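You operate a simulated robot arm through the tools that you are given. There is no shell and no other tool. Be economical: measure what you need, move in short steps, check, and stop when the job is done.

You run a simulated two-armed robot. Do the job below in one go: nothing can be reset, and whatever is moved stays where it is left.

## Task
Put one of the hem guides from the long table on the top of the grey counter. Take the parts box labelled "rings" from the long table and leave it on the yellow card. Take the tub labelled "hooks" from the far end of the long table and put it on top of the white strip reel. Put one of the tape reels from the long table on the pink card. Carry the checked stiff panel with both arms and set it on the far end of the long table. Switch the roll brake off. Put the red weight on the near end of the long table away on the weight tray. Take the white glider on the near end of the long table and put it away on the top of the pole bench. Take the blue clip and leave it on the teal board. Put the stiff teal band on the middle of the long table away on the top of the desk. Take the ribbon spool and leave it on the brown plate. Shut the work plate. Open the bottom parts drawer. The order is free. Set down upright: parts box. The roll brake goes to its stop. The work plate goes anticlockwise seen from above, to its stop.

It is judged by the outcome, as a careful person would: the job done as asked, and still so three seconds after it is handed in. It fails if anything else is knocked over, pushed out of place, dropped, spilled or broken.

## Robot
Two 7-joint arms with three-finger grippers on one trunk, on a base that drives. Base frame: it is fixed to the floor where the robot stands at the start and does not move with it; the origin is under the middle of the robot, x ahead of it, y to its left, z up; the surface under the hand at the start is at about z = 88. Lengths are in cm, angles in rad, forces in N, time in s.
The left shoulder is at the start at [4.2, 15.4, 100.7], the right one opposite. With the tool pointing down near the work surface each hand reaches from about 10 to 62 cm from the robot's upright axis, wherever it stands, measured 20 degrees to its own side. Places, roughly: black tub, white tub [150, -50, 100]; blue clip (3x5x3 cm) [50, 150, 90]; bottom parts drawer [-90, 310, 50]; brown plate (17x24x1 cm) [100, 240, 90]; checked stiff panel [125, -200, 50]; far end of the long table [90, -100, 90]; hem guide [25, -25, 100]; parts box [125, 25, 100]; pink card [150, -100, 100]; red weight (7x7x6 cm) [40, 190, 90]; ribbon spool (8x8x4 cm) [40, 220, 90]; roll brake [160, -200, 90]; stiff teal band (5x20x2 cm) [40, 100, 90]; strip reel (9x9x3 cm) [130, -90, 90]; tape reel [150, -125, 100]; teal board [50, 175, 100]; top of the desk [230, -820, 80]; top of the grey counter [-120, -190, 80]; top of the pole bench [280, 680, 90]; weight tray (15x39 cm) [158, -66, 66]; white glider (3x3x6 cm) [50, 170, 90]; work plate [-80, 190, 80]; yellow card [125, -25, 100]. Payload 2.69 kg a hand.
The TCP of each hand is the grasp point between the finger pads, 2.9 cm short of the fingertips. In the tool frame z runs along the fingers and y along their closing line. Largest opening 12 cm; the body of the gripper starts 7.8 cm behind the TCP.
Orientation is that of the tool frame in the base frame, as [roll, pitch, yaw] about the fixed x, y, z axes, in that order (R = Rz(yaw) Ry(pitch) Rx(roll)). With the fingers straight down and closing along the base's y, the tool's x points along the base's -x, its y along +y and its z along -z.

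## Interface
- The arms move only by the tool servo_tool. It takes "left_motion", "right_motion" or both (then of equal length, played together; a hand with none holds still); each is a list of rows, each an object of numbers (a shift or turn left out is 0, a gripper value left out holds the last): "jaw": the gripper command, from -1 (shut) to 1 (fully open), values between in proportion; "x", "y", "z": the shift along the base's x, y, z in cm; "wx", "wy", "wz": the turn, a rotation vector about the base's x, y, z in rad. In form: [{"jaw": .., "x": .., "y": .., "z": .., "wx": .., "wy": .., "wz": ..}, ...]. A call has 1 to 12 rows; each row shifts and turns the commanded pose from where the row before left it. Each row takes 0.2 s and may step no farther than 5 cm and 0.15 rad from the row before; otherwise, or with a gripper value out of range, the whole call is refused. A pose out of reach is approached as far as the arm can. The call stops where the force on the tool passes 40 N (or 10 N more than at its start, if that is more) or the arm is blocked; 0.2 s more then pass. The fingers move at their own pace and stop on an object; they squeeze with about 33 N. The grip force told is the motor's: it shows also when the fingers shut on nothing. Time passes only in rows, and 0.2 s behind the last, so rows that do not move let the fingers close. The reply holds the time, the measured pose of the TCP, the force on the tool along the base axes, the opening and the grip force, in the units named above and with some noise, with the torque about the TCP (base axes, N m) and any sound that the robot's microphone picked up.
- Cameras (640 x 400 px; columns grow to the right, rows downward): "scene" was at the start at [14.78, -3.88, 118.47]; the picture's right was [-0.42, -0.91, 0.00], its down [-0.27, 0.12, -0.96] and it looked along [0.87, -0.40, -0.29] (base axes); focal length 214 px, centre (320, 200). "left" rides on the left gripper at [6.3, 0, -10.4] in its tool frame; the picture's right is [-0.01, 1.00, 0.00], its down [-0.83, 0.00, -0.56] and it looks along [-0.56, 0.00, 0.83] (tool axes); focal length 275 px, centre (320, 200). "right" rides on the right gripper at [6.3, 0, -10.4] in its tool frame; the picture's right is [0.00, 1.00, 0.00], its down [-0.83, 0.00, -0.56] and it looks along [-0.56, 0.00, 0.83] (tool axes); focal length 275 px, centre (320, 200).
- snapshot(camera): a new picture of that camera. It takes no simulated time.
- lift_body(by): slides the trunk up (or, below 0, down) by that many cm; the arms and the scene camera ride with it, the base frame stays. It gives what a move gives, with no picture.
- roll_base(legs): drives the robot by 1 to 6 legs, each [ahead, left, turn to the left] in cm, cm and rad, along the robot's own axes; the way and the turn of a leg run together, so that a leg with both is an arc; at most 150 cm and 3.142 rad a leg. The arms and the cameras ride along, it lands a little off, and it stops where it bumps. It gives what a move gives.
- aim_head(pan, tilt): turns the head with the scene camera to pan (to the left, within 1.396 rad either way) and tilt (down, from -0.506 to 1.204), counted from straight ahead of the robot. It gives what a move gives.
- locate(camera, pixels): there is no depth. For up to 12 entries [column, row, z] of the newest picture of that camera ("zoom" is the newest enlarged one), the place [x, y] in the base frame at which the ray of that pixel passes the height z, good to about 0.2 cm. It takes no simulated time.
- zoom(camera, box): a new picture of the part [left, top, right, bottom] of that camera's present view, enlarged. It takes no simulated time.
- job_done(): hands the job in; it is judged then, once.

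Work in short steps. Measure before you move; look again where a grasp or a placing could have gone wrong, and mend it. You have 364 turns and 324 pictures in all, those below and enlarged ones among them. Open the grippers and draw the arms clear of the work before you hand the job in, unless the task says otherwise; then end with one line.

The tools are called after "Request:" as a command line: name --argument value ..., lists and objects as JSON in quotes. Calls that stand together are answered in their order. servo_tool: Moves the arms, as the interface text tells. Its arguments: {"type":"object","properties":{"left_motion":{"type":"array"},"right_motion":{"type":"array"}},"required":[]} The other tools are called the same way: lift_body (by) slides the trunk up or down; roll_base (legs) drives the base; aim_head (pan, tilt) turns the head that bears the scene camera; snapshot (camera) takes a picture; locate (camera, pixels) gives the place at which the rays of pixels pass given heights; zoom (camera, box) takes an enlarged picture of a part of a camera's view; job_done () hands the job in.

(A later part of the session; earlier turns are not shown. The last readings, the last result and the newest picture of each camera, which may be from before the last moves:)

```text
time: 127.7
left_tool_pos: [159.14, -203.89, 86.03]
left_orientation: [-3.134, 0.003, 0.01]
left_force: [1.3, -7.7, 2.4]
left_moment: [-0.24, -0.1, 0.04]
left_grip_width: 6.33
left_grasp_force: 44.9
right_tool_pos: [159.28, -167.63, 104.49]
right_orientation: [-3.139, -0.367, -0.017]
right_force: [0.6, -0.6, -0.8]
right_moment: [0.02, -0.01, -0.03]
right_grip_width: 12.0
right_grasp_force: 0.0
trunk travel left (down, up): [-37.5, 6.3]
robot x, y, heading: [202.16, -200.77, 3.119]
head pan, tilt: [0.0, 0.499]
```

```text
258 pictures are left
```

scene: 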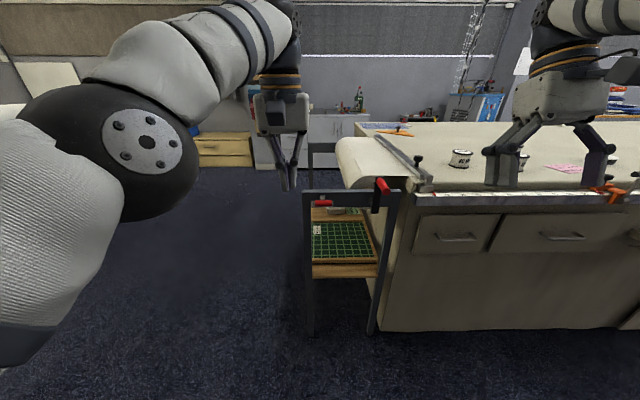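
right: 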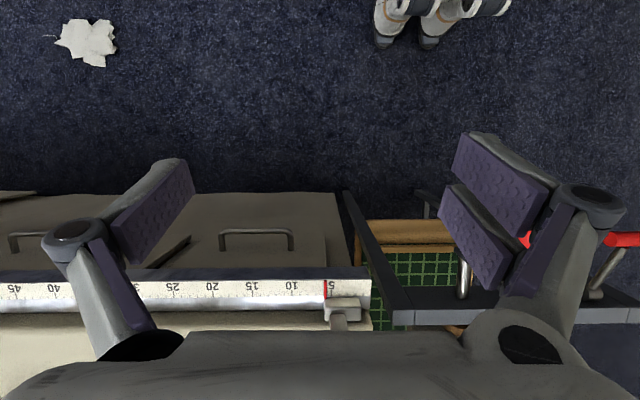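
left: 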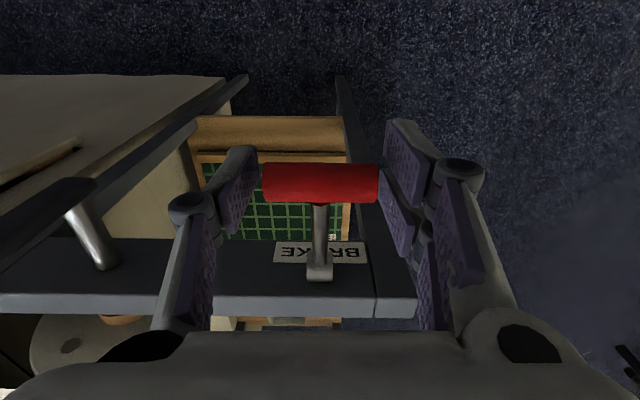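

Knob gripped by ends. Lift along the arc (pivot ≈[150,82]) in steps.

Request:
servo_tool --left_motion '[{"x": -0.5, "z": 0.87}, {"x": -0.5, "z": 0.87}, {"x": -0.68, "z": 0.8}, {"x": -0.68, "z": 0.77}, {"x": -0.83, "z": 0.63}, {"x": -0.83, "z": 0.63}]'

Request:
snapshot --camera "left"

```text
time: 129.1
left_tool_pos: [155.14, -203.79, 90.57]
left_orientation: [-3.132, 0.006, 0.012]
left_force: [11.8, -2.3, -4.4]
left_moment: [-0.01, -1.07, 0.04]
left_grip_width: 6.38
left_grasp_force: 45.2
right_tool_pos: [159.26, -167.49, 104.43]
right_orientation: [-3.138, -0.365, -0.017]
right_force: [-0.7, 1.2, 0.7]
right_moment: [-0.01, 0.01, -0.01]
right_grip_width: 12.01
right_grasp_force: 0.0
trunk travel left (down, up): [-37.5, 6.3]
robot x, y, heading: [202.42, -200.91, 3.122]
head pan, tilt: [0.0, 0.499]
```

```text
257 pictures are left
```

left: 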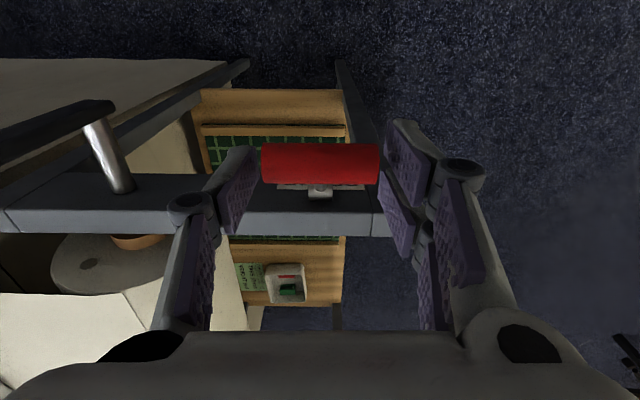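

Moving. Continue on the arc past vertical, watching force.

Request:
servo_tool --left_motion '[{"x": -0.9, "z": 0.5}, {"x": -0.95, "z": 0.4}, {"x": -1.0, "z": 0.3}, {"x": -1.0, "z": 0.15}, {"x": -1.0, "z": 0.0}, {"x": -1.0, "z": -0.1}]'

Request:
snapshot --camera "left"

Request:
zoom --camera "scene" --box '[220, 150, 420, 290]'

```text
time: 129.6
left_tool_pos: [153.63, -205.29, 91.25]
left_orientation: [3.121, 0.008, 0.016]
left_force: [2.0, -16.9, 2.9]
left_moment: [0.98, -0.1, -0.78]
left_grip_width: 3.7
left_grasp_force: 45.4
right_tool_pos: [159.11, -167.68, 104.55]
right_orientation: [-3.137, -0.364, -0.015]
right_force: [0.2, -0.1, 0.1]
right_moment: [-0.06, -0.01, -0.03]
right_grip_width: 12.02
right_grasp_force: 0.0
trunk travel left (down, up): [-37.5, 6.3]
robot x, y, heading: [202.32, -200.54, 3.126]
head pan, tilt: [0.0, 0.499]
stopped in row 2 (left hand): the force on the tool passed its limit at 68 N (the readings are from after the stop); the commanded pose is now the measured one
```

```text
256 pictures are left
```

left: 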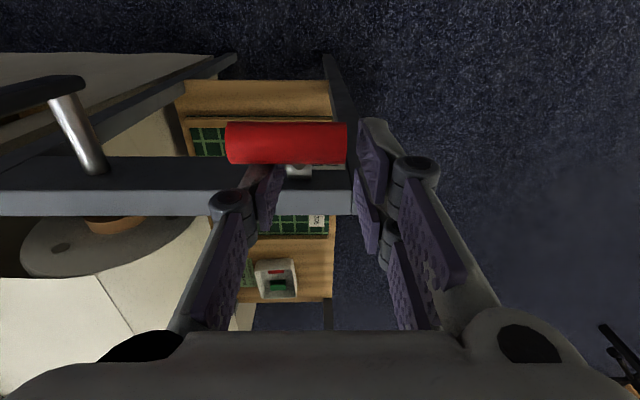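

```text
2.86 times, centred on (320, 220) of scene
```

zoom: 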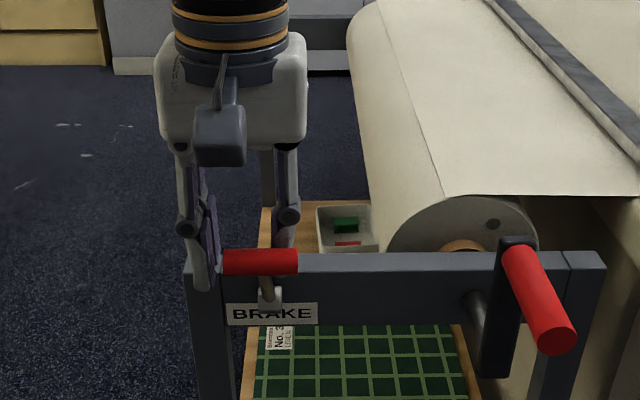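

A finger slipped around the knob; lever is now higher and seems resting. Retreat up carefully (finger is on the -x side of the knob), then re-measure.

Request:
servo_tool --left_motion '[{"jaw": 0.3}, {"z": 2}, {"z": 4}, {"z": 3.5, "x": 3}, {"x": 3}]'

Request:
snapshot --camera "left"

Request:
zoom --camera "scene" --box '[220, 150, 420, 290]'

```text
time: 130.8
left_tool_pos: [159.68, -204.88, 100.64]
left_orientation: [3.126, 0.009, 0.015]
left_force: [0.6, 0.0, 0.2]
left_moment: [0.02, 0.02, -0.03]
left_grip_width: 7.8
left_grasp_force: 0.0
right_tool_pos: [159.09, -167.54, 104.41]
right_orientation: [-3.137, -0.368, -0.017]
right_force: [0.2, 0.1, 0.3]
right_moment: [0.01, -0.02, 0.01]
right_grip_width: 12.03
right_grasp_force: 0.1
trunk travel left (down, up): [-37.5, 6.3]
robot x, y, heading: [202.47, -200.67, 3.124]
head pan, tilt: [0.0, 0.499]
```

```text
254 pictures are left
```

left: 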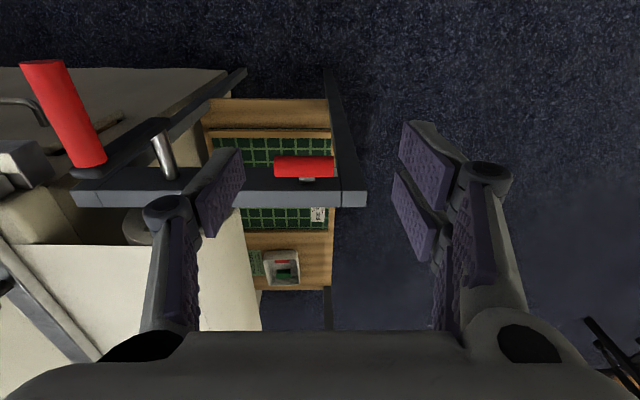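

```text
2.86 times, centred on (320, 220) of scene
```

zoom: 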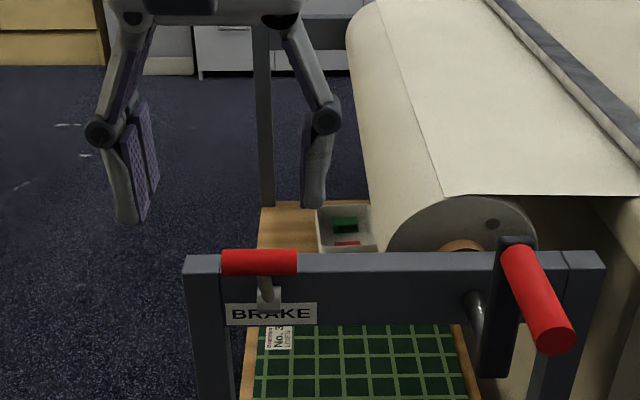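

Request:
locate --camera "left" --pixels '[[304, 166, 88], [304, 166, 90], [304, 166, 92], [306, 180, 82]]'

Request:
locate --camera "zoom" --pixels '[[260, 262, 88], [260, 262, 90], [260, 262, 92], [268, 300, 82]]'

```text
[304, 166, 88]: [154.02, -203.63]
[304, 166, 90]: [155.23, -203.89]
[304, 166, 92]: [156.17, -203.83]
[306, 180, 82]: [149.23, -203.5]
```

```text
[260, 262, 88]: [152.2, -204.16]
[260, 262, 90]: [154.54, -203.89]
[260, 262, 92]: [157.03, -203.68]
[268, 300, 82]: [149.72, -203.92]
```

Knob now at ≈[155.6,-203.8,91] (≈57°). Push it farther toward -x with shut fingers from the outside to feel the stop.

Request:
servo_tool --left_motion '[{"jaw": -1, "y": 1.0, "x": 1.5}, {"z": -3}, {"z": -3}, {"z": -3}, {"z": -1}]'

Request:
servo_tool --left_motion '[{"x": -1}, {"x": -1}, {"x": -1}, {"x": -1}, {"x": -1}, {"x": -1}]'

Request:
zoom --camera "scene" --box '[220, 150, 420, 290]'

Request:
snapshot --camera "left"

```text
time: 132.0
left_tool_pos: [161.05, -204.01, 90.67]
left_orientation: [3.128, 0.007, 0.017]
left_force: [-0.8, -0.6, -0.7]
left_moment: [0.01, -0.01, 0.03]
left_grip_width: 0.0
left_grasp_force: 28.4
right_tool_pos: [159.11, -167.59, 104.45]
right_orientation: [-3.139, -0.366, -0.015]
right_force: [0.1, -0.6, 0.5]
right_moment: [0.03, 0.01, -0.01]
right_grip_width: 11.99
right_grasp_force: 0.0
trunk travel left (down, up): [-37.5, 6.3]
robot x, y, heading: [202.57, -200.65, 3.124]
head pan, tilt: [0.0, 0.499]
```

```text
time: 133.4
left_tool_pos: [155.17, -203.86, 90.7]
left_orientation: [3.13, 0.004, 0.015]
left_force: [-0.8, -0.5, -0.6]
left_moment: [0.0, 0.01, 0.0]
left_grip_width: 0.04
left_grasp_force: 28.6
right_tool_pos: [159.11, -167.56, 104.42]
right_orientation: [-3.136, -0.366, -0.016]
right_force: [-0.6, 1.0, 0.4]
right_moment: [0.01, 0.01, 0.01]
right_grip_width: 12.01
right_grasp_force: 0.1
trunk travel left (down, up): [-37.5, 6.3]
robot x, y, heading: [202.05, -200.33, 3.128]
head pan, tilt: [0.0, 0.499]
```

```text
2.86 times, centred on (320, 220) of scene
```

zoom: 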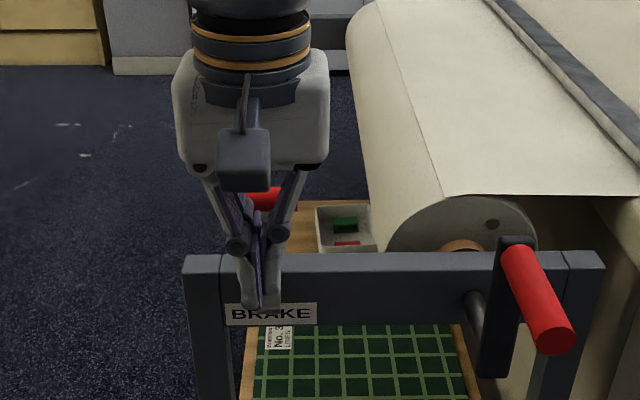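

```text
251 pictures are left
```

left: 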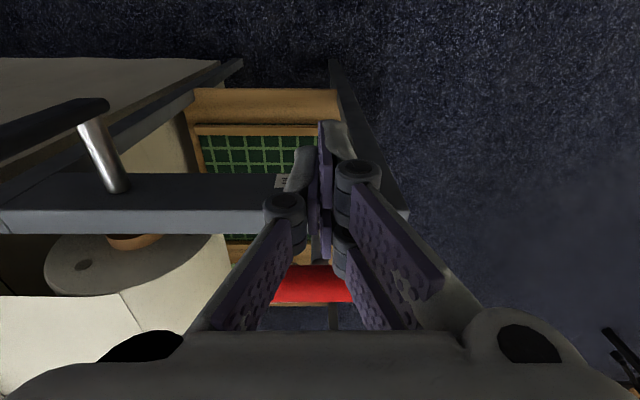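

It moves on easily, now past my fingers. Continue pushing -x until a stop is felt.

Request:
servo_tool --left_motion '[{"x": -1}, {"x": -1}, {"x": -1}, {"x": -1}, {"x": -1}, {"x": -1}, {"x": -1}, {"x": -1}]'

Request:
snapshot --camera "left"

Request:
zoom --camera "scene" --box '[220, 150, 420, 290]'

```text
time: 134.2
left_tool_pos: [153.43, -203.84, 90.47]
left_orientation: [3.122, -0.018, 0.014]
left_force: [26.3, -2.3, 5.7]
left_moment: [-0.17, 0.51, 0.1]
left_grip_width: 0.02
left_grasp_force: 28.5
right_tool_pos: [159.51, -167.62, 104.47]
right_orientation: [-3.137, -0.363, -0.015]
right_force: [-0.8, 0.4, 0.4]
right_moment: [0.01, 0.01, 0.0]
right_grip_width: 12.02
right_grasp_force: 0.1
trunk travel left (down, up): [-37.5, 6.3]
robot x, y, heading: [202.4, -200.56, 3.125]
head pan, tilt: [0.0, 0.499]
stopped in row 3 (left hand): the force on the tool passed its limit at 49 N (the readings are from after the stop); the commanded pose is now the measured one
```

```text
250 pictures are left
```

left: 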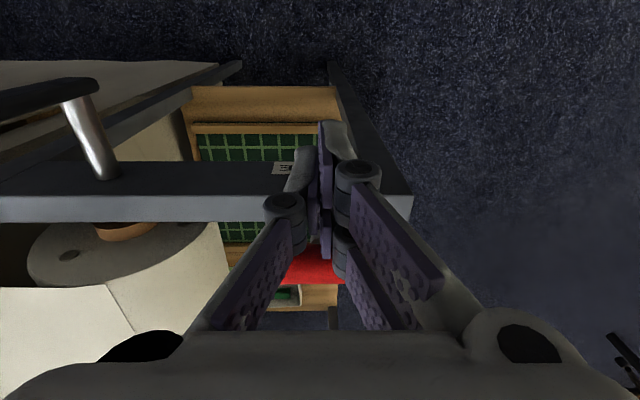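

```text
2.86 times, centred on (320, 220) of scene
```

zoom: 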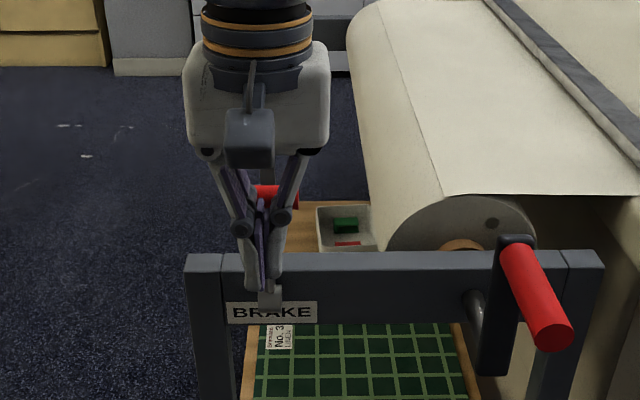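

Stopped firmly at 49 N. Retreat and measure the lever's final angle.

Request:
servo_tool --left_motion '[{"x": 2}, {"x": 3}, {"z": 4}, {"z": 4}, {"x": 2}]'

Request:
snapshot --camera "left"

Request:
zoom --camera "scene" --box '[220, 150, 420, 290]'

```text
time: 135.4
left_tool_pos: [160.0, -203.84, 98.37]
left_orientation: [3.124, -0.013, 0.014]
left_force: [0.2, 0.1, -0.8]
left_moment: [-0.02, 0.02, -0.01]
left_grip_width: 0.0
left_grasp_force: 28.4
right_tool_pos: [159.26, -167.69, 104.53]
right_orientation: [-3.138, -0.367, -0.016]
right_force: [0.3, 0.2, 0.5]
right_moment: [-0.03, 0.06, 0.01]
right_grip_width: 12.0
right_grasp_force: 0.0
trunk travel left (down, up): [-37.5, 6.3]
robot x, y, heading: [202.33, -200.84, 3.125]
head pan, tilt: [0.0, 0.499]
```

```text
248 pictures are left
```

left: 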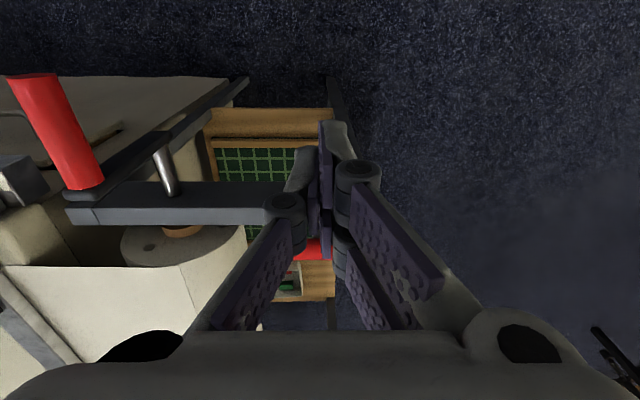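

```text
2.86 times, centred on (320, 220) of scene
```

zoom: 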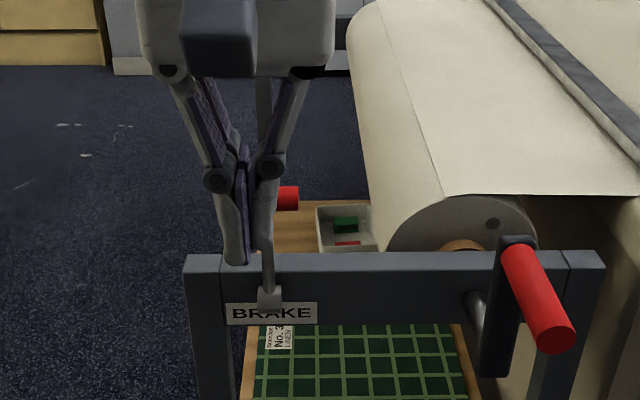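

Request:
locate --camera "zoom" --pixels '[[285, 197, 88], [285, 197, 90], [285, 197, 92], [285, 197, 94], [285, 186, 92], [285, 208, 92]]'

```text
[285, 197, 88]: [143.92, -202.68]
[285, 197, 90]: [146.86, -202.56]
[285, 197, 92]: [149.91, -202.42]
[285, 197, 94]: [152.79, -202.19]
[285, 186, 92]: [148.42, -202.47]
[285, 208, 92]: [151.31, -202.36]
```

Lever is now vertical (≈90°) at its stop. Next: tape reels/pink card from this side. Back off, level the right hand, move along +y.

Request:
roll_base --legs '[[-20, 0, 0], [0, -85, 0]]'

Request:
servo_tool --left_motion '[{"z": 3, "jaw": 1}, {"z": 3}, {"z": 3}, {"wy": 0.01}]' --right_motion '[{"wy": 0.12, "z": 2}, {"wy": 0.12, "z": 2}, {"wy": 0.12, "z": 2}, {"z": 2}]'

Request:
aim_head --pan 0.0 --tilt 0.6

Request:
snapshot --camera "scene"

```text
time: 143.5
left_tool_pos: [181.53, -119.74, 98.29]
left_orientation: [3.123, -0.013, 0.006]
left_force: [0.0, -0.2, 0.3]
left_moment: [0.01, -0.02, -0.02]
left_grip_width: 0.0
left_grasp_force: 28.8
right_tool_pos: [181.24, -83.39, 104.46]
right_orientation: [-3.137, -0.367, -0.024]
right_force: [-0.5, -0.5, 0.3]
right_moment: [-0.02, 0.03, -0.01]
right_grip_width: 12.01
right_grasp_force: 0.0
trunk travel left (down, up): [-37.5, 6.3]
robot x, y, heading: [224.02, -117.4, 3.118]
head pan, tilt: [0.0, 0.499]
```

```text
time: 144.5
left_tool_pos: [181.42, -119.9, 107.38]
left_orientation: [3.124, -0.003, 0.005]
left_force: [-0.5, 0.0, 1.2]
left_moment: [0.01, -0.02, -0.01]
left_grip_width: 12.01
left_grasp_force: 0.0
right_tool_pos: [180.99, -83.42, 112.59]
right_orientation: [3.137, -0.005, -0.024]
right_force: [0.4, 0.7, 0.3]
right_moment: [0.04, -0.01, -0.03]
right_grip_width: 12.0
right_grasp_force: 0.1
trunk travel left (down, up): [-37.5, 6.3]
robot x, y, heading: [224.18, -116.93, 3.117]
head pan, tilt: [0.0, 0.499]
```

```text
time: 145.1
left_tool_pos: [181.51, -120.01, 107.42]
left_orientation: [3.124, -0.004, 0.005]
left_force: [1.0, 0.1, 0.3]
left_moment: [-0.02, 0.0, -0.02]
left_grip_width: 11.99
left_grasp_force: 0.0
right_tool_pos: [181.22, -83.48, 112.44]
right_orientation: [3.137, -0.006, -0.025]
right_force: [0.1, -0.9, 0.2]
right_moment: [0.0, -0.01, 0.02]
right_grip_width: 12.01
right_grasp_force: 0.0
trunk travel left (down, up): [-37.5, 6.3]
robot x, y, heading: [224.49, -117.25, 3.116]
head pan, tilt: [0.0, 0.6]
```

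```text
246 pictures are left
```

scene: 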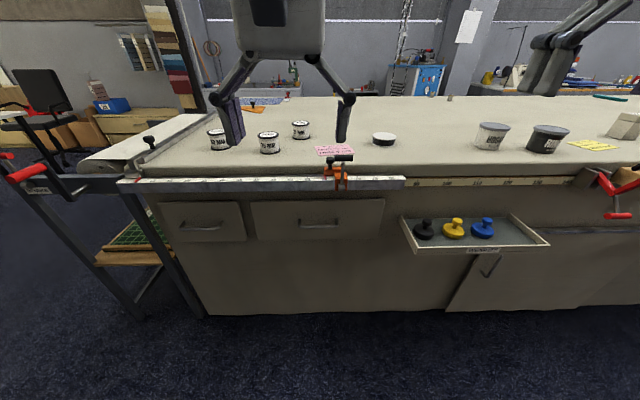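

Clear overview. Zoom on the tabletop to read the labels and locate items.

Request:
zoom --camera "scene" --box '[440, 90, 640, 190]'

Request:
zoom --camera "scene" --box '[190, 100, 430, 200]'

Request:
locate --camera "scene" --pixels '[[268, 152, 88], [217, 149, 88], [300, 138, 88], [335, 150, 88], [383, 145, 88], [492, 148, 88], [548, 152, 88], [595, 145, 88], [268, 134, 93], [335, 187, 88], [475, 232, 66]]'

```text
3.20 times, centred on (540, 140) of scene
```

zoom: 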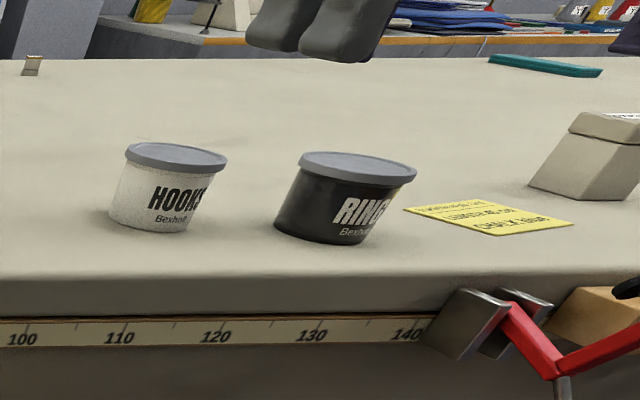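

```text
2.67 times, centred on (310, 150) of scene
```

zoom: 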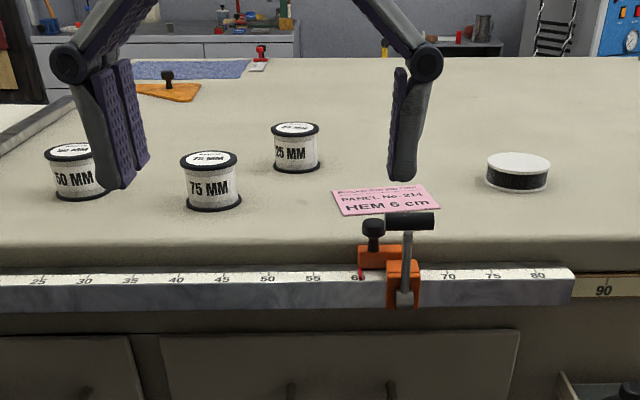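

```text
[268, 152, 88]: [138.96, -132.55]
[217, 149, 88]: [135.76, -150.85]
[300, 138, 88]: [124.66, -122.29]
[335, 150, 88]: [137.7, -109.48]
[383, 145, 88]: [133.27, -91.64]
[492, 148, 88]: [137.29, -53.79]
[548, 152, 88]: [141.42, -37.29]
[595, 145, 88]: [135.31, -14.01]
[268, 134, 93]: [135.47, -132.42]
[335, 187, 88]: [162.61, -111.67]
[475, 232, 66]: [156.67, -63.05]
```

"HOOKS" is the white tub. Get closer (x≈191) with the left hand near the 75 MM reel.

Request:
roll_base --legs '[[33, 0, 0]]'

Request:
snapshot --camera "left"

Request:
snapshot --camera "scene"

```text
time: 147.3
left_tool_pos: [147.78, -118.91, 107.34]
left_orientation: [3.123, -0.004, 0.003]
left_force: [-0.6, 0.3, -1.5]
left_moment: [0.05, -0.03, 0.0]
left_grip_width: 12.0
left_grasp_force: 0.0
right_tool_pos: [147.61, -82.41, 112.49]
right_orientation: [3.137, -0.007, -0.025]
right_force: [0.6, 0.7, 0.5]
right_moment: [-0.03, 0.0, -0.03]
right_grip_width: 11.99
right_grasp_force: 0.0
trunk travel left (down, up): [-37.5, 6.3]
robot x, y, heading: [190.45, -116.16, 3.111]
head pan, tilt: [0.0, 0.6]
```

```text
243 pictures are left
```

left: 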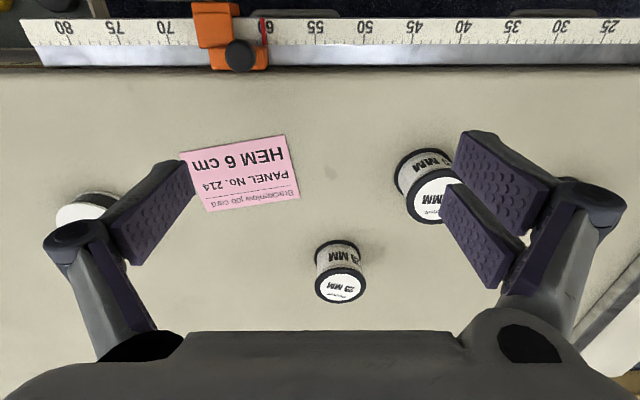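

```text
242 pictures are left
```

scene: 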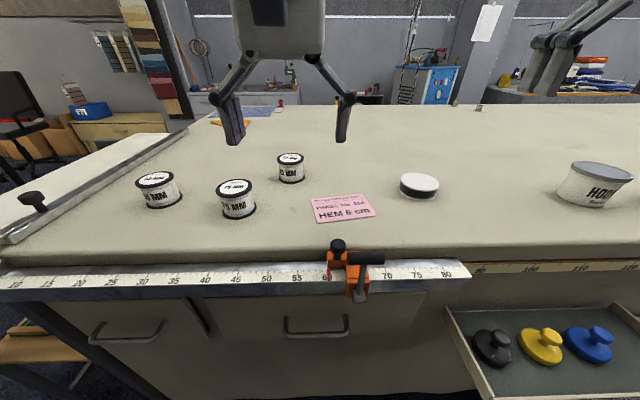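

Locate the 75 MM and 25 MM reels' tops from both cameras.

Request:
locate --camera "left" --pixels '[[434, 195, 92], [434, 195, 94], [434, 195, 96], [341, 286, 92], [341, 286, 94], [240, 173, 88], [420, 170, 88]]'

Request:
locate --camera "scene" --pixels '[[234, 187, 92], [234, 187, 94], [234, 187, 96], [290, 158, 92], [290, 158, 94], [343, 208, 88]]'

```text
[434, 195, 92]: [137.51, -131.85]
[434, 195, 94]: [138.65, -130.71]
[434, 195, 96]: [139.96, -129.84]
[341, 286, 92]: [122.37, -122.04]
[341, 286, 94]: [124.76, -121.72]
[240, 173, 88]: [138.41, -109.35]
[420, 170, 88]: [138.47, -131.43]
```

```text
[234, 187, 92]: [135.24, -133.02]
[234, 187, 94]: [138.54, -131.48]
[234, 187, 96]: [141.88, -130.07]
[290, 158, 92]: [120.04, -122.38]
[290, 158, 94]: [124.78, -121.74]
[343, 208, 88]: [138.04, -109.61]
```

75 MM reel centre ≈[138.5,-131.0], top z=94. Move above it, then look.

Request:
servo_tool --left_motion '[{"x": -3, "y": -4}, {"x": -3, "y": -4}, {"x": -3.3, "y": -3.7}, {"z": -4}, {"z": -2}]'

Request:
snapshot --camera "left"

```text
time: 148.6
left_tool_pos: [138.52, -130.57, 101.22]
left_orientation: [3.123, -0.003, 0.001]
left_force: [-0.6, 0.7, 0.3]
left_moment: [0.01, -0.05, -0.01]
left_grip_width: 11.98
left_grasp_force: 0.0
right_tool_pos: [147.66, -82.44, 112.51]
right_orientation: [3.138, -0.005, -0.026]
right_force: [0.4, 0.2, 0.6]
right_moment: [0.0, 0.02, 0.03]
right_grip_width: 12.04
right_grasp_force: 0.0
trunk travel left (down, up): [-37.5, 6.3]
robot x, y, heading: [190.38, -116.49, 3.112]
head pan, tilt: [0.0, 0.6]
```

```text
241 pictures are left
```

left: 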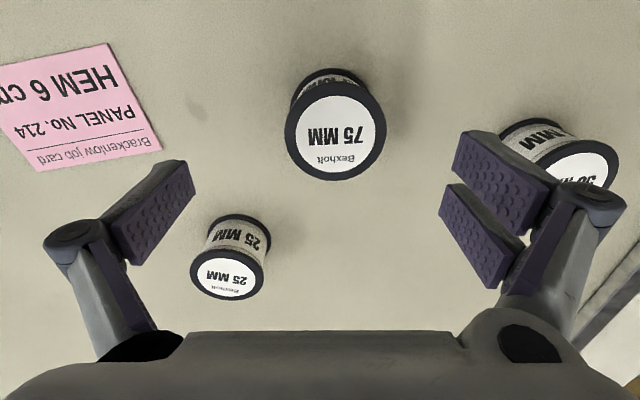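

Request:
locate --camera "left" --pixels '[[335, 130, 94], [286, 130, 94], [385, 130, 94], [335, 82, 94], [335, 181, 94]]'

```text
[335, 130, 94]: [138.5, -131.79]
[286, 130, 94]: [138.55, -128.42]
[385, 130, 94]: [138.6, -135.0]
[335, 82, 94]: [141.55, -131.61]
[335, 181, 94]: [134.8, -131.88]
```

Centre [138.3,-131.7], diameter 6.6. Descend, grip and lift slightly.

Request:
servo_tool --left_motion '[{"y": -1.1, "x": -0.2, "z": -3}, {"z": -3}, {"z": -3.3}, {"jaw": -1}, {}, {}, {"z": 2}, {"z": 3}]'

Request:
snapshot --camera "left"

```text
time: 150.3
left_tool_pos: [138.41, -131.66, 97.17]
left_orientation: [3.125, -0.002, 0.002]
left_force: [-0.4, 0.0, -1.6]
left_moment: [0.02, 0.02, -0.01]
left_grip_width: 6.9
left_grasp_force: 32.7
right_tool_pos: [147.67, -82.52, 112.67]
right_orientation: [3.136, -0.006, -0.024]
right_force: [0.1, 0.6, 0.5]
right_moment: [-0.01, 0.01, -0.02]
right_grip_width: 12.02
right_grasp_force: 0.1
trunk travel left (down, up): [-37.5, 6.3]
robot x, y, heading: [190.76, -116.25, 3.115]
head pan, tilt: [0.0, 0.6]
```

```text
240 pictures are left
```

left: 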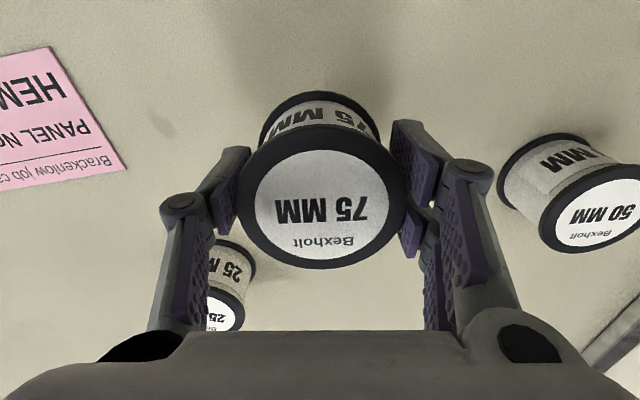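

Held (6.9 cm). Lift more and slide the base 22 cm to the right (+y) toward the pink card.

Request:
servo_tool --left_motion '[{"z": 4}, {"z": 3}]'

Request:
roll_base --legs '[[0, -22, 0]]'

Request:
snapshot --camera "left"

Request:
snapshot --camera "scene"

```text
time: 150.9
left_tool_pos: [138.23, -131.81, 104.12]
left_orientation: [3.122, -0.002, 0.005]
left_force: [0.7, -0.4, -0.6]
left_moment: [-0.01, 0.02, -0.01]
left_grip_width: 6.89
left_grasp_force: 33.1
right_tool_pos: [147.66, -82.37, 112.49]
right_orientation: [3.136, -0.005, -0.023]
right_force: [-0.3, -0.5, 0.0]
right_moment: [0.0, -0.04, 0.0]
right_grip_width: 11.98
right_grasp_force: 0.0
trunk travel left (down, up): [-37.5, 6.3]
robot x, y, heading: [190.43, -115.9, 3.112]
head pan, tilt: [0.0, 0.6]
```

```text
time: 153.2
left_tool_pos: [138.91, -110.36, 104.06]
left_orientation: [3.124, -0.004, 0.008]
left_force: [-0.9, -0.2, -1.5]
left_moment: [-0.01, -0.02, 0.03]
left_grip_width: 6.87
left_grasp_force: 33.2
right_tool_pos: [148.05, -60.93, 112.47]
right_orientation: [3.136, -0.006, -0.02]
right_force: [-0.2, 0.7, 0.4]
right_moment: [0.02, -0.02, -0.02]
right_grip_width: 11.98
right_grasp_force: 0.2
trunk travel left (down, up): [-37.5, 6.3]
robot x, y, heading: [191.24, -94.33, 3.121]
head pan, tilt: [0.0, 0.6]
```

```text
239 pictures are left
```

left: 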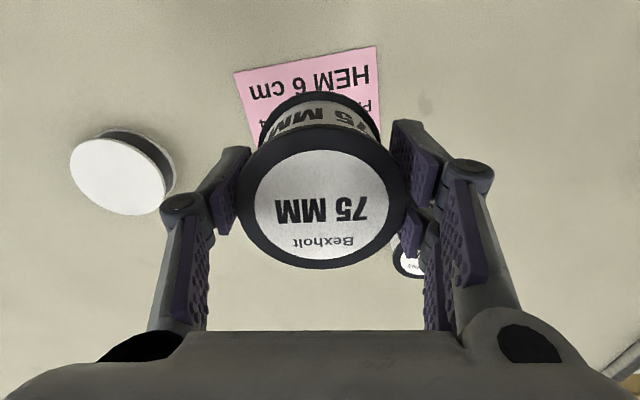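

```text
238 pictures are left
```

scene: 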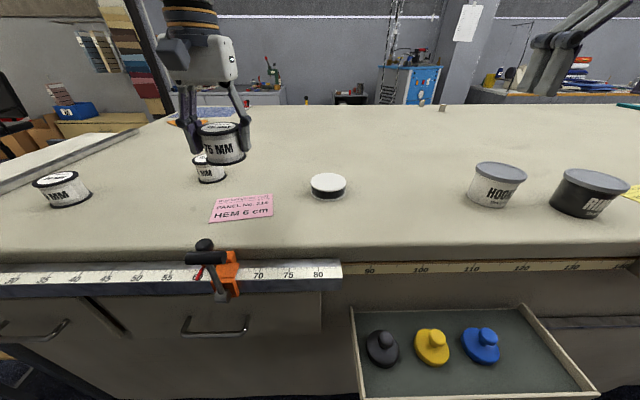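

Request:
locate --camera "scene" --pixels '[[242, 208, 88], [208, 222, 88], [273, 216, 88], [272, 194, 88], [213, 198, 88], [328, 180, 92]]'

Request:
servo_tool --left_motion '[{"z": -4, "x": -0.5, "y": 0.7}, {"z": -4}, {"z": -2.5}, {"z": -0.8}]'

```text
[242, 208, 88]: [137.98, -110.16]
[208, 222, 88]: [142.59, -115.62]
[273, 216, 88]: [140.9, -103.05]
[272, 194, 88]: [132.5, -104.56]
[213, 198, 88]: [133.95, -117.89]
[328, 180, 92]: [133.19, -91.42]
```

```text
time: 154.2
left_tool_pos: [138.56, -109.51, 92.59]
left_orientation: [3.124, -0.002, 0.007]
left_force: [0.1, 0.4, -1.1]
left_moment: [-0.01, 0.0, -0.01]
left_grip_width: 6.88
left_grasp_force: 33.0
right_tool_pos: [148.07, -60.92, 112.62]
right_orientation: [3.137, -0.005, -0.018]
right_force: [-0.5, 0.8, 0.7]
right_moment: [0.01, 0.03, 0.0]
right_grip_width: 11.98
right_grasp_force: 0.1
trunk travel left (down, up): [-37.5, 6.3]
robot x, y, heading: [190.65, -94.37, 3.117]
head pan, tilt: [0.0, 0.6]
```

Over the card; lower to contact, release and rise.

Request:
servo_tool --left_motion '[{"z": -0.4, "x": -0.5}, {"z": -0.3}, {"jaw": 0.8}, {"jaw": 1}, {"z": 3}, {"z": 5}, {"z": 5}]'

Request:
snapshot --camera "left"

```text
time: 155.8
left_tool_pos: [137.56, -109.51, 104.86]
left_orientation: [3.125, -0.005, 0.006]
left_force: [-0.5, 1.0, 0.4]
left_moment: [0.01, -0.01, 0.02]
left_grip_width: 12.0
left_grasp_force: 0.1
right_tool_pos: [148.06, -61.03, 112.39]
right_orientation: [3.136, -0.006, -0.02]
right_force: [0.6, 0.5, -0.6]
right_moment: [-0.03, 0.01, -0.01]
right_grip_width: 12.03
right_grasp_force: 0.1
trunk travel left (down, up): [-37.5, 6.3]
robot x, y, heading: [191.22, -94.44, 3.12]
head pan, tilt: [0.0, 0.6]
```

```text
237 pictures are left
```

left: 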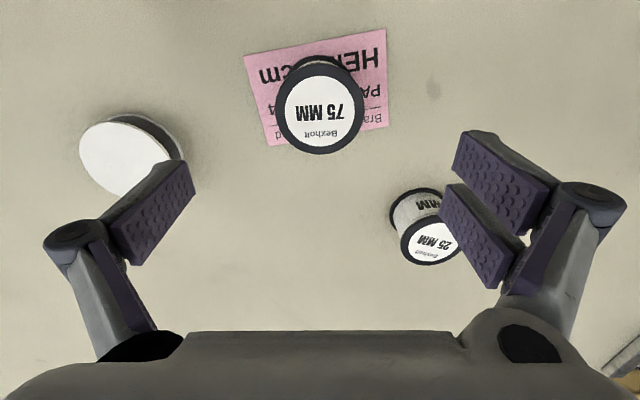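

Tape reel done. Now the HOOKS tub with the right hand.

Request:
snapshot --camera "right"

Request:
zoom --camera "scene" --box '[440, 130, 640, 230]'

Request:
locate --camera "scene" --pixels '[[500, 172, 96], [500, 172, 98], [493, 206, 88], [469, 200, 88], [508, 208, 88]]'

```text
236 pictures are left
```

right: 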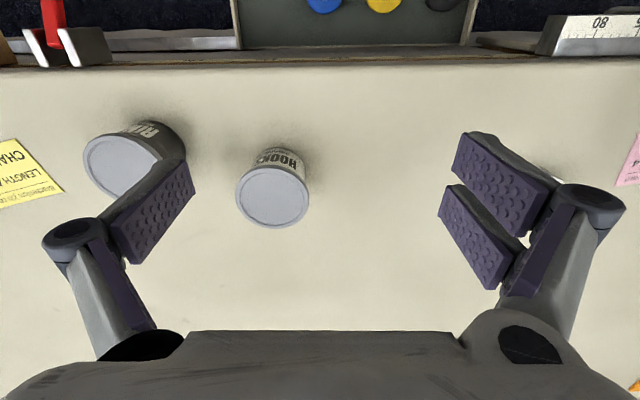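

```text
3.20 times, centred on (540, 180) of scene
```

zoom: 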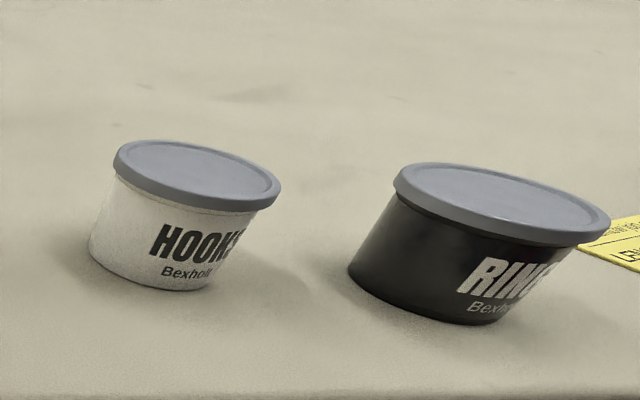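

```text
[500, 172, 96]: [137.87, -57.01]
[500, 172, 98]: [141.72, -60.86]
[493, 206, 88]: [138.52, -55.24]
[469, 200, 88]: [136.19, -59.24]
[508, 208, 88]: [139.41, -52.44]
```

Request:
locate --camera "right" --pixels '[[272, 197, 93], [272, 197, 95], [272, 197, 97], [236, 197, 95], [308, 197, 95], [290, 158, 88]]'

Request:
locate --camera "scene" --pixels '[[501, 172, 92], [501, 172, 93], [501, 172, 94], [501, 172, 95]]'

```text
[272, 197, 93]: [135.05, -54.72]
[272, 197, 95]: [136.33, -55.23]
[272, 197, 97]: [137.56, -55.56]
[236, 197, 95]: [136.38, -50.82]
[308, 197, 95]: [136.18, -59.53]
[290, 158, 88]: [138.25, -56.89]
```

```text
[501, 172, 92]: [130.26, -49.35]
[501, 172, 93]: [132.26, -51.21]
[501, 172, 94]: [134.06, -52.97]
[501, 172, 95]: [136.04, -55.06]
```

Lid centre [136.3,-55.2], top z≈95, Ø8.7. Move the right hand above it and check.

Request:
servo_tool --right_motion '[{"x": -4, "y": 2}, {"x": -4, "y": 2}, {"x": -3.8, "y": 1.8}, {"z": -4}, {"z": -4}, {"z": -3}]'

Request:
snapshot --camera "right"

```text
time: 157.2
left_tool_pos: [137.67, -109.5, 104.96]
left_orientation: [3.124, -0.003, 0.009]
left_force: [0.2, 0.0, 0.8]
left_moment: [-0.02, 0.02, 0.01]
left_grip_width: 12.01
left_grasp_force: 0.0
right_tool_pos: [145.08, -59.74, 101.58]
right_orientation: [3.135, -0.004, -0.021]
right_force: [0.1, -0.3, 0.2]
right_moment: [0.0, -0.01, 0.0]
right_grip_width: 12.0
right_grasp_force: 0.1
right hand out of reach, approached as far as the arm can: row 1, 2, 3
trunk travel left (down, up): [-37.5, 6.3]
robot x, y, heading: [190.98, -94.56, 3.123]
head pan, tilt: [0.0, 0.6]
```

```text
234 pictures are left
```

right: 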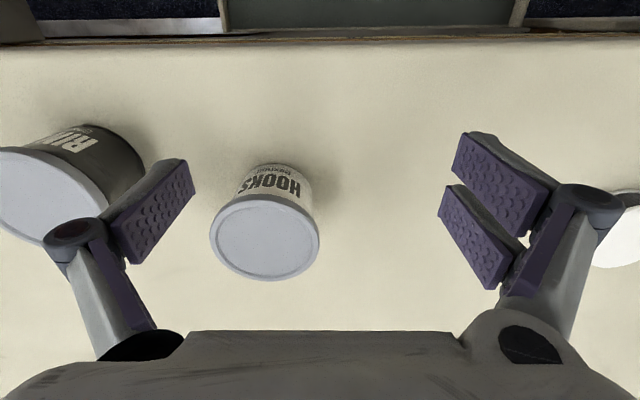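

Lateral reach limit; raise and shift the base 20 cm to +y.

Request:
servo_tool --right_motion '[{"z": 4}, {"z": 4}]'

Request:
roll_base --legs '[[2, -20, 0]]'

Request:
servo_tool --right_motion '[{"x": -2, "y": -4}, {"x": -2, "y": -4}, {"x": -2, "y": -4}, {"x": -0.8, "y": -3.5}]'

Request:
snapshot --camera "right"

```text
time: 157.8
left_tool_pos: [137.64, -109.45, 104.79]
left_orientation: [3.123, -0.006, 0.008]
left_force: [-0.9, 0.7, -0.5]
left_moment: [0.02, 0.0, 0.02]
left_grip_width: 12.01
left_grasp_force: 0.0
right_tool_pos: [145.15, -59.7, 109.58]
right_orientation: [3.135, -0.008, -0.022]
right_force: [0.5, 0.9, 1.1]
right_moment: [0.05, -0.04, 0.01]
right_grip_width: 11.99
right_grasp_force: 0.1
trunk travel left (down, up): [-37.5, 6.3]
robot x, y, heading: [191.17, -94.28, 3.115]
head pan, tilt: [0.0, 0.6]
```

```text
time: 160.0
left_tool_pos: [136.14, -89.47, 104.84]
left_orientation: [3.125, -0.004, 0.007]
left_force: [-0.6, -0.8, -0.6]
left_moment: [0.02, 0.01, 0.01]
left_grip_width: 12.01
left_grasp_force: 0.1
right_tool_pos: [143.47, -39.58, 109.59]
right_orientation: [3.136, -0.006, -0.019]
right_force: [0.7, 0.4, -0.5]
right_moment: [0.02, -0.02, -0.03]
right_grip_width: 12.01
right_grasp_force: 0.0
trunk travel left (down, up): [-37.5, 6.3]
robot x, y, heading: [189.05, -74.22, 3.12]
head pan, tilt: [0.0, 0.6]
```

```text
time: 161.0
left_tool_pos: [136.08, -89.6, 104.9]
left_orientation: [3.125, -0.003, 0.006]
left_force: [0.3, 0.1, 0.0]
left_moment: [0.0, -0.03, 0.0]
left_grip_width: 12.03
left_grasp_force: 0.0
right_tool_pos: [138.88, -49.87, 109.47]
right_orientation: [3.138, -0.004, -0.022]
right_force: [-0.2, 0.6, -0.1]
right_moment: [-0.02, 0.01, -0.02]
right_grip_width: 12.02
right_grasp_force: 0.1
right hand out of reach, approached as far as the arm can: row 3, 4
trunk travel left (down, up): [-37.5, 6.3]
robot x, y, heading: [189.63, -74.17, 3.123]
head pan, tilt: [0.0, 0.6]
```

```text
233 pictures are left
```

right: 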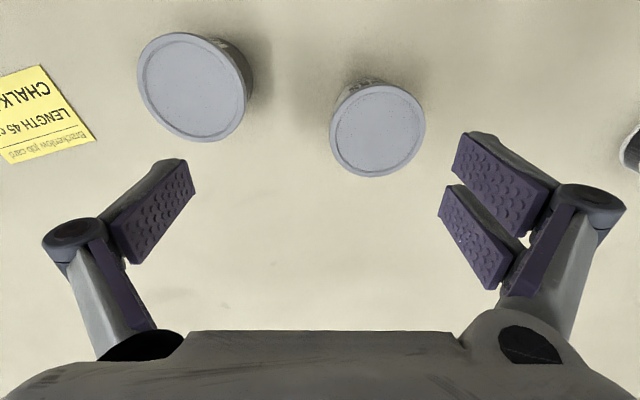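

Lid centre at (378,130). Move toward it while descending to 100.

Request:
servo_tool --right_motion '[{"y": -3, "z": -3}, {"x": -1.3, "y": -2.3, "z": -3}, {"x": -1.3, "z": -2}]'

Request:
snapshot --camera "right"

Request:
snapshot --camera "scene"

```text
time: 161.8
left_tool_pos: [136.08, -89.52, 104.86]
left_orientation: [3.123, -0.002, 0.008]
left_force: [0.1, -0.1, -0.1]
left_moment: [-0.03, -0.02, -0.02]
left_grip_width: 11.98
left_grasp_force: 0.0
right_tool_pos: [136.34, -55.03, 101.29]
right_orientation: [3.135, -0.005, -0.022]
right_force: [-0.9, 0.3, 0.1]
right_moment: [0.0, -0.04, 0.0]
right_grip_width: 12.03
right_grasp_force: 0.0
trunk travel left (down, up): [-37.5, 6.3]
robot x, y, heading: [189.6, -74.5, 3.118]
head pan, tilt: [0.0, 0.6]
```

```text
232 pictures are left
```

right: 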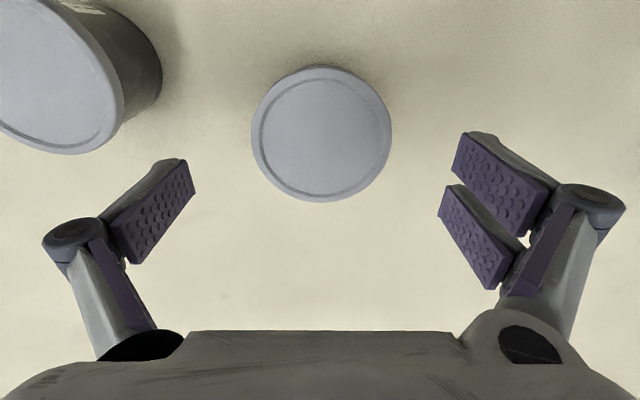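

```text
231 pictures are left
```

scene: 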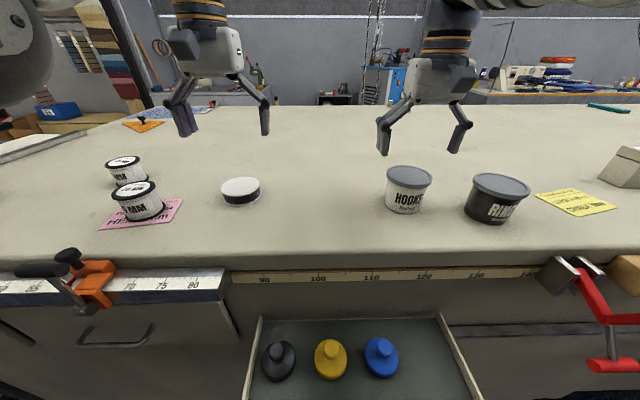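

Request:
locate --camera "right" --pixels '[[321, 134, 95], [252, 134, 95], [391, 134, 95]]'

Request:
locate --camera "scene" --pixels '[[240, 186, 91], [221, 188, 91], [260, 184, 91], [241, 206, 88]]'

Request:
snapshot --camera "left"

```text
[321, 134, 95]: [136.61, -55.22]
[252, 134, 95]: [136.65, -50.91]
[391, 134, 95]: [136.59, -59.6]
```

```text
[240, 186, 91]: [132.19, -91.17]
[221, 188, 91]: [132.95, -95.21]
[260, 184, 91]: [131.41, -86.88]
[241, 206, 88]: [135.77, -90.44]
```

```text
230 pictures are left
```

left: 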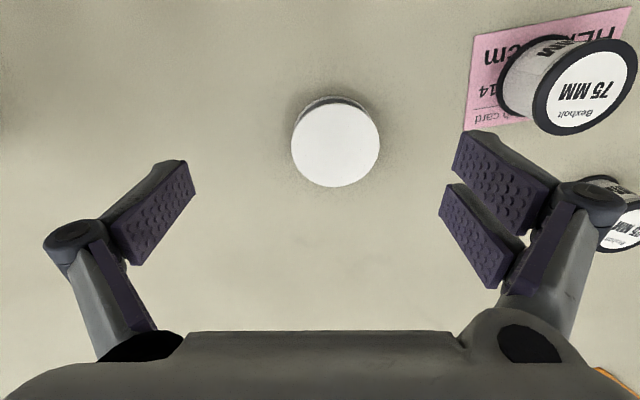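

Measure the strip reel with the left camera; grip the tub with the right hand.

Request:
locate --camera "left" --pixels '[[335, 143, 91], [291, 143, 91], [380, 143, 91], [335, 105, 91], [335, 186, 91]]'

Request:
servo_tool --right_motion '[{"x": 0.3, "y": -0.2, "z": -3}, {"z": -3}, {"z": -3}, {"jaw": -1}, {}, {}, {"z": 2}, {"z": 3}]'

Request:
snapshot --camera "right"

```text
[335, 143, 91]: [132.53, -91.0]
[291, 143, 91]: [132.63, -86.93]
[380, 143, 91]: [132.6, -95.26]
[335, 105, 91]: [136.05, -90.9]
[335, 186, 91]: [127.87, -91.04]
```

```text
time: 163.6
left_tool_pos: [136.19, -89.45, 104.9]
left_orientation: [3.123, -0.004, 0.006]
left_force: [0.2, -0.3, 0.4]
left_moment: [0.0, 0.02, 0.0]
left_grip_width: 12.01
left_grasp_force: 0.0
right_tool_pos: [136.71, -55.25, 97.33]
right_orientation: [3.137, -0.007, -0.02]
right_force: [-0.2, 0.3, -2.4]
right_moment: [0.01, -0.03, -0.02]
right_grip_width: 7.9
right_grasp_force: 33.2
trunk travel left (down, up): [-37.5, 6.3]
robot x, y, heading: [189.32, -74.51, 3.112]
head pan, tilt: [0.0, 0.6]
```

```text
229 pictures are left
```

right: 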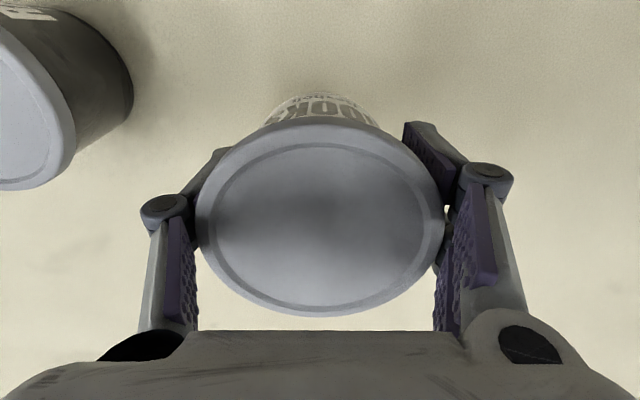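

Tub held. Lift and move base 30 cm to -y, toward the strip reel at [132.2,-91.0] (top 91).

Request:
servo_tool --right_motion '[{"z": 4}]'

Request:
roll_base --legs '[[0, 31, 0]]'

Request:
snapshot --camera "scene"

```text
time: 164.0
left_tool_pos: [136.12, -89.45, 105.0]
left_orientation: [3.124, -0.002, 0.007]
left_force: [-0.2, -0.3, 0.2]
left_moment: [-0.04, -0.03, 0.0]
left_grip_width: 12.0
left_grasp_force: 0.1
right_tool_pos: [136.53, -55.26, 101.32]
right_orientation: [3.136, -0.007, -0.02]
right_force: [0.3, -0.3, -2.9]
right_moment: [-0.02, -0.03, 0.01]
right_grip_width: 7.93
right_grasp_force: 32.5
trunk travel left (down, up): [-37.5, 6.3]
robot x, y, heading: [189.47, -74.28, 3.119]
head pan, tilt: [0.0, 0.6]
```

```text
time: 166.9
left_tool_pos: [135.18, -120.08, 104.82]
left_orientation: [3.123, -0.004, 0.001]
left_force: [0.5, 1.0, 0.2]
left_moment: [0.02, 0.02, 0.0]
left_grip_width: 12.0
left_grasp_force: 0.1
right_tool_pos: [135.79, -85.86, 101.3]
right_orientation: [3.137, -0.006, -0.028]
right_force: [0.5, -0.2, -2.4]
right_moment: [0.01, -0.03, -0.01]
right_grip_width: 7.95
right_grasp_force: 33.1
trunk travel left (down, up): [-37.5, 6.3]
robot x, y, heading: [188.57, -105.19, 3.108]
head pan, tilt: [0.0, 0.6]
```

```text
228 pictures are left
```

scene: 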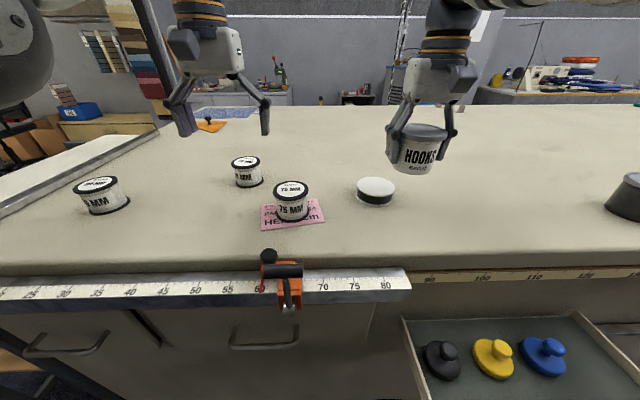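

Request:
locate --camera "scene" --pixels '[[376, 185, 91], [357, 186, 91], [395, 185, 91]]'

Request:
servo_tool --right_motion '[{"x": -1.7, "y": -2.5}, {"x": -1.8, "y": -2.6}, {"z": -2}, {"z": -1.5}]'

Request:
snapshot --camera "scene"

```text
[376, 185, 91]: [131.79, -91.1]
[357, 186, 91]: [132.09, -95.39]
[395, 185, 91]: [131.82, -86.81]
```

```text
time: 167.9
left_tool_pos: [135.24, -120.03, 104.79]
left_orientation: [3.125, -0.003, -0.001]
left_force: [0.2, -0.4, 0.2]
left_moment: [-0.01, 0.0, 0.02]
left_grip_width: 12.0
left_grasp_force: 0.1
right_tool_pos: [134.18, -89.22, 97.44]
right_orientation: [3.137, -0.007, -0.028]
right_force: [-0.3, -0.5, -3.2]
right_moment: [-0.01, -0.04, -0.03]
right_grip_width: 7.96
right_grasp_force: 33.0
right hand out of reach, approached as far as the arm can: row 2
trunk travel left (down, up): [-37.5, 6.3]
robot x, y, heading: [188.89, -105.07, 3.112]
head pan, tilt: [0.0, 0.6]
```

```text
227 pictures are left
```

scene: 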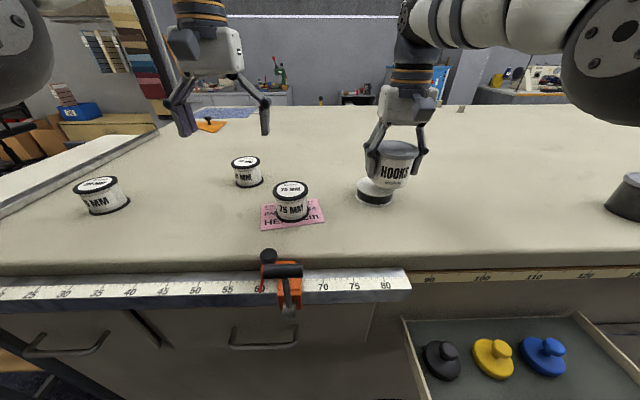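

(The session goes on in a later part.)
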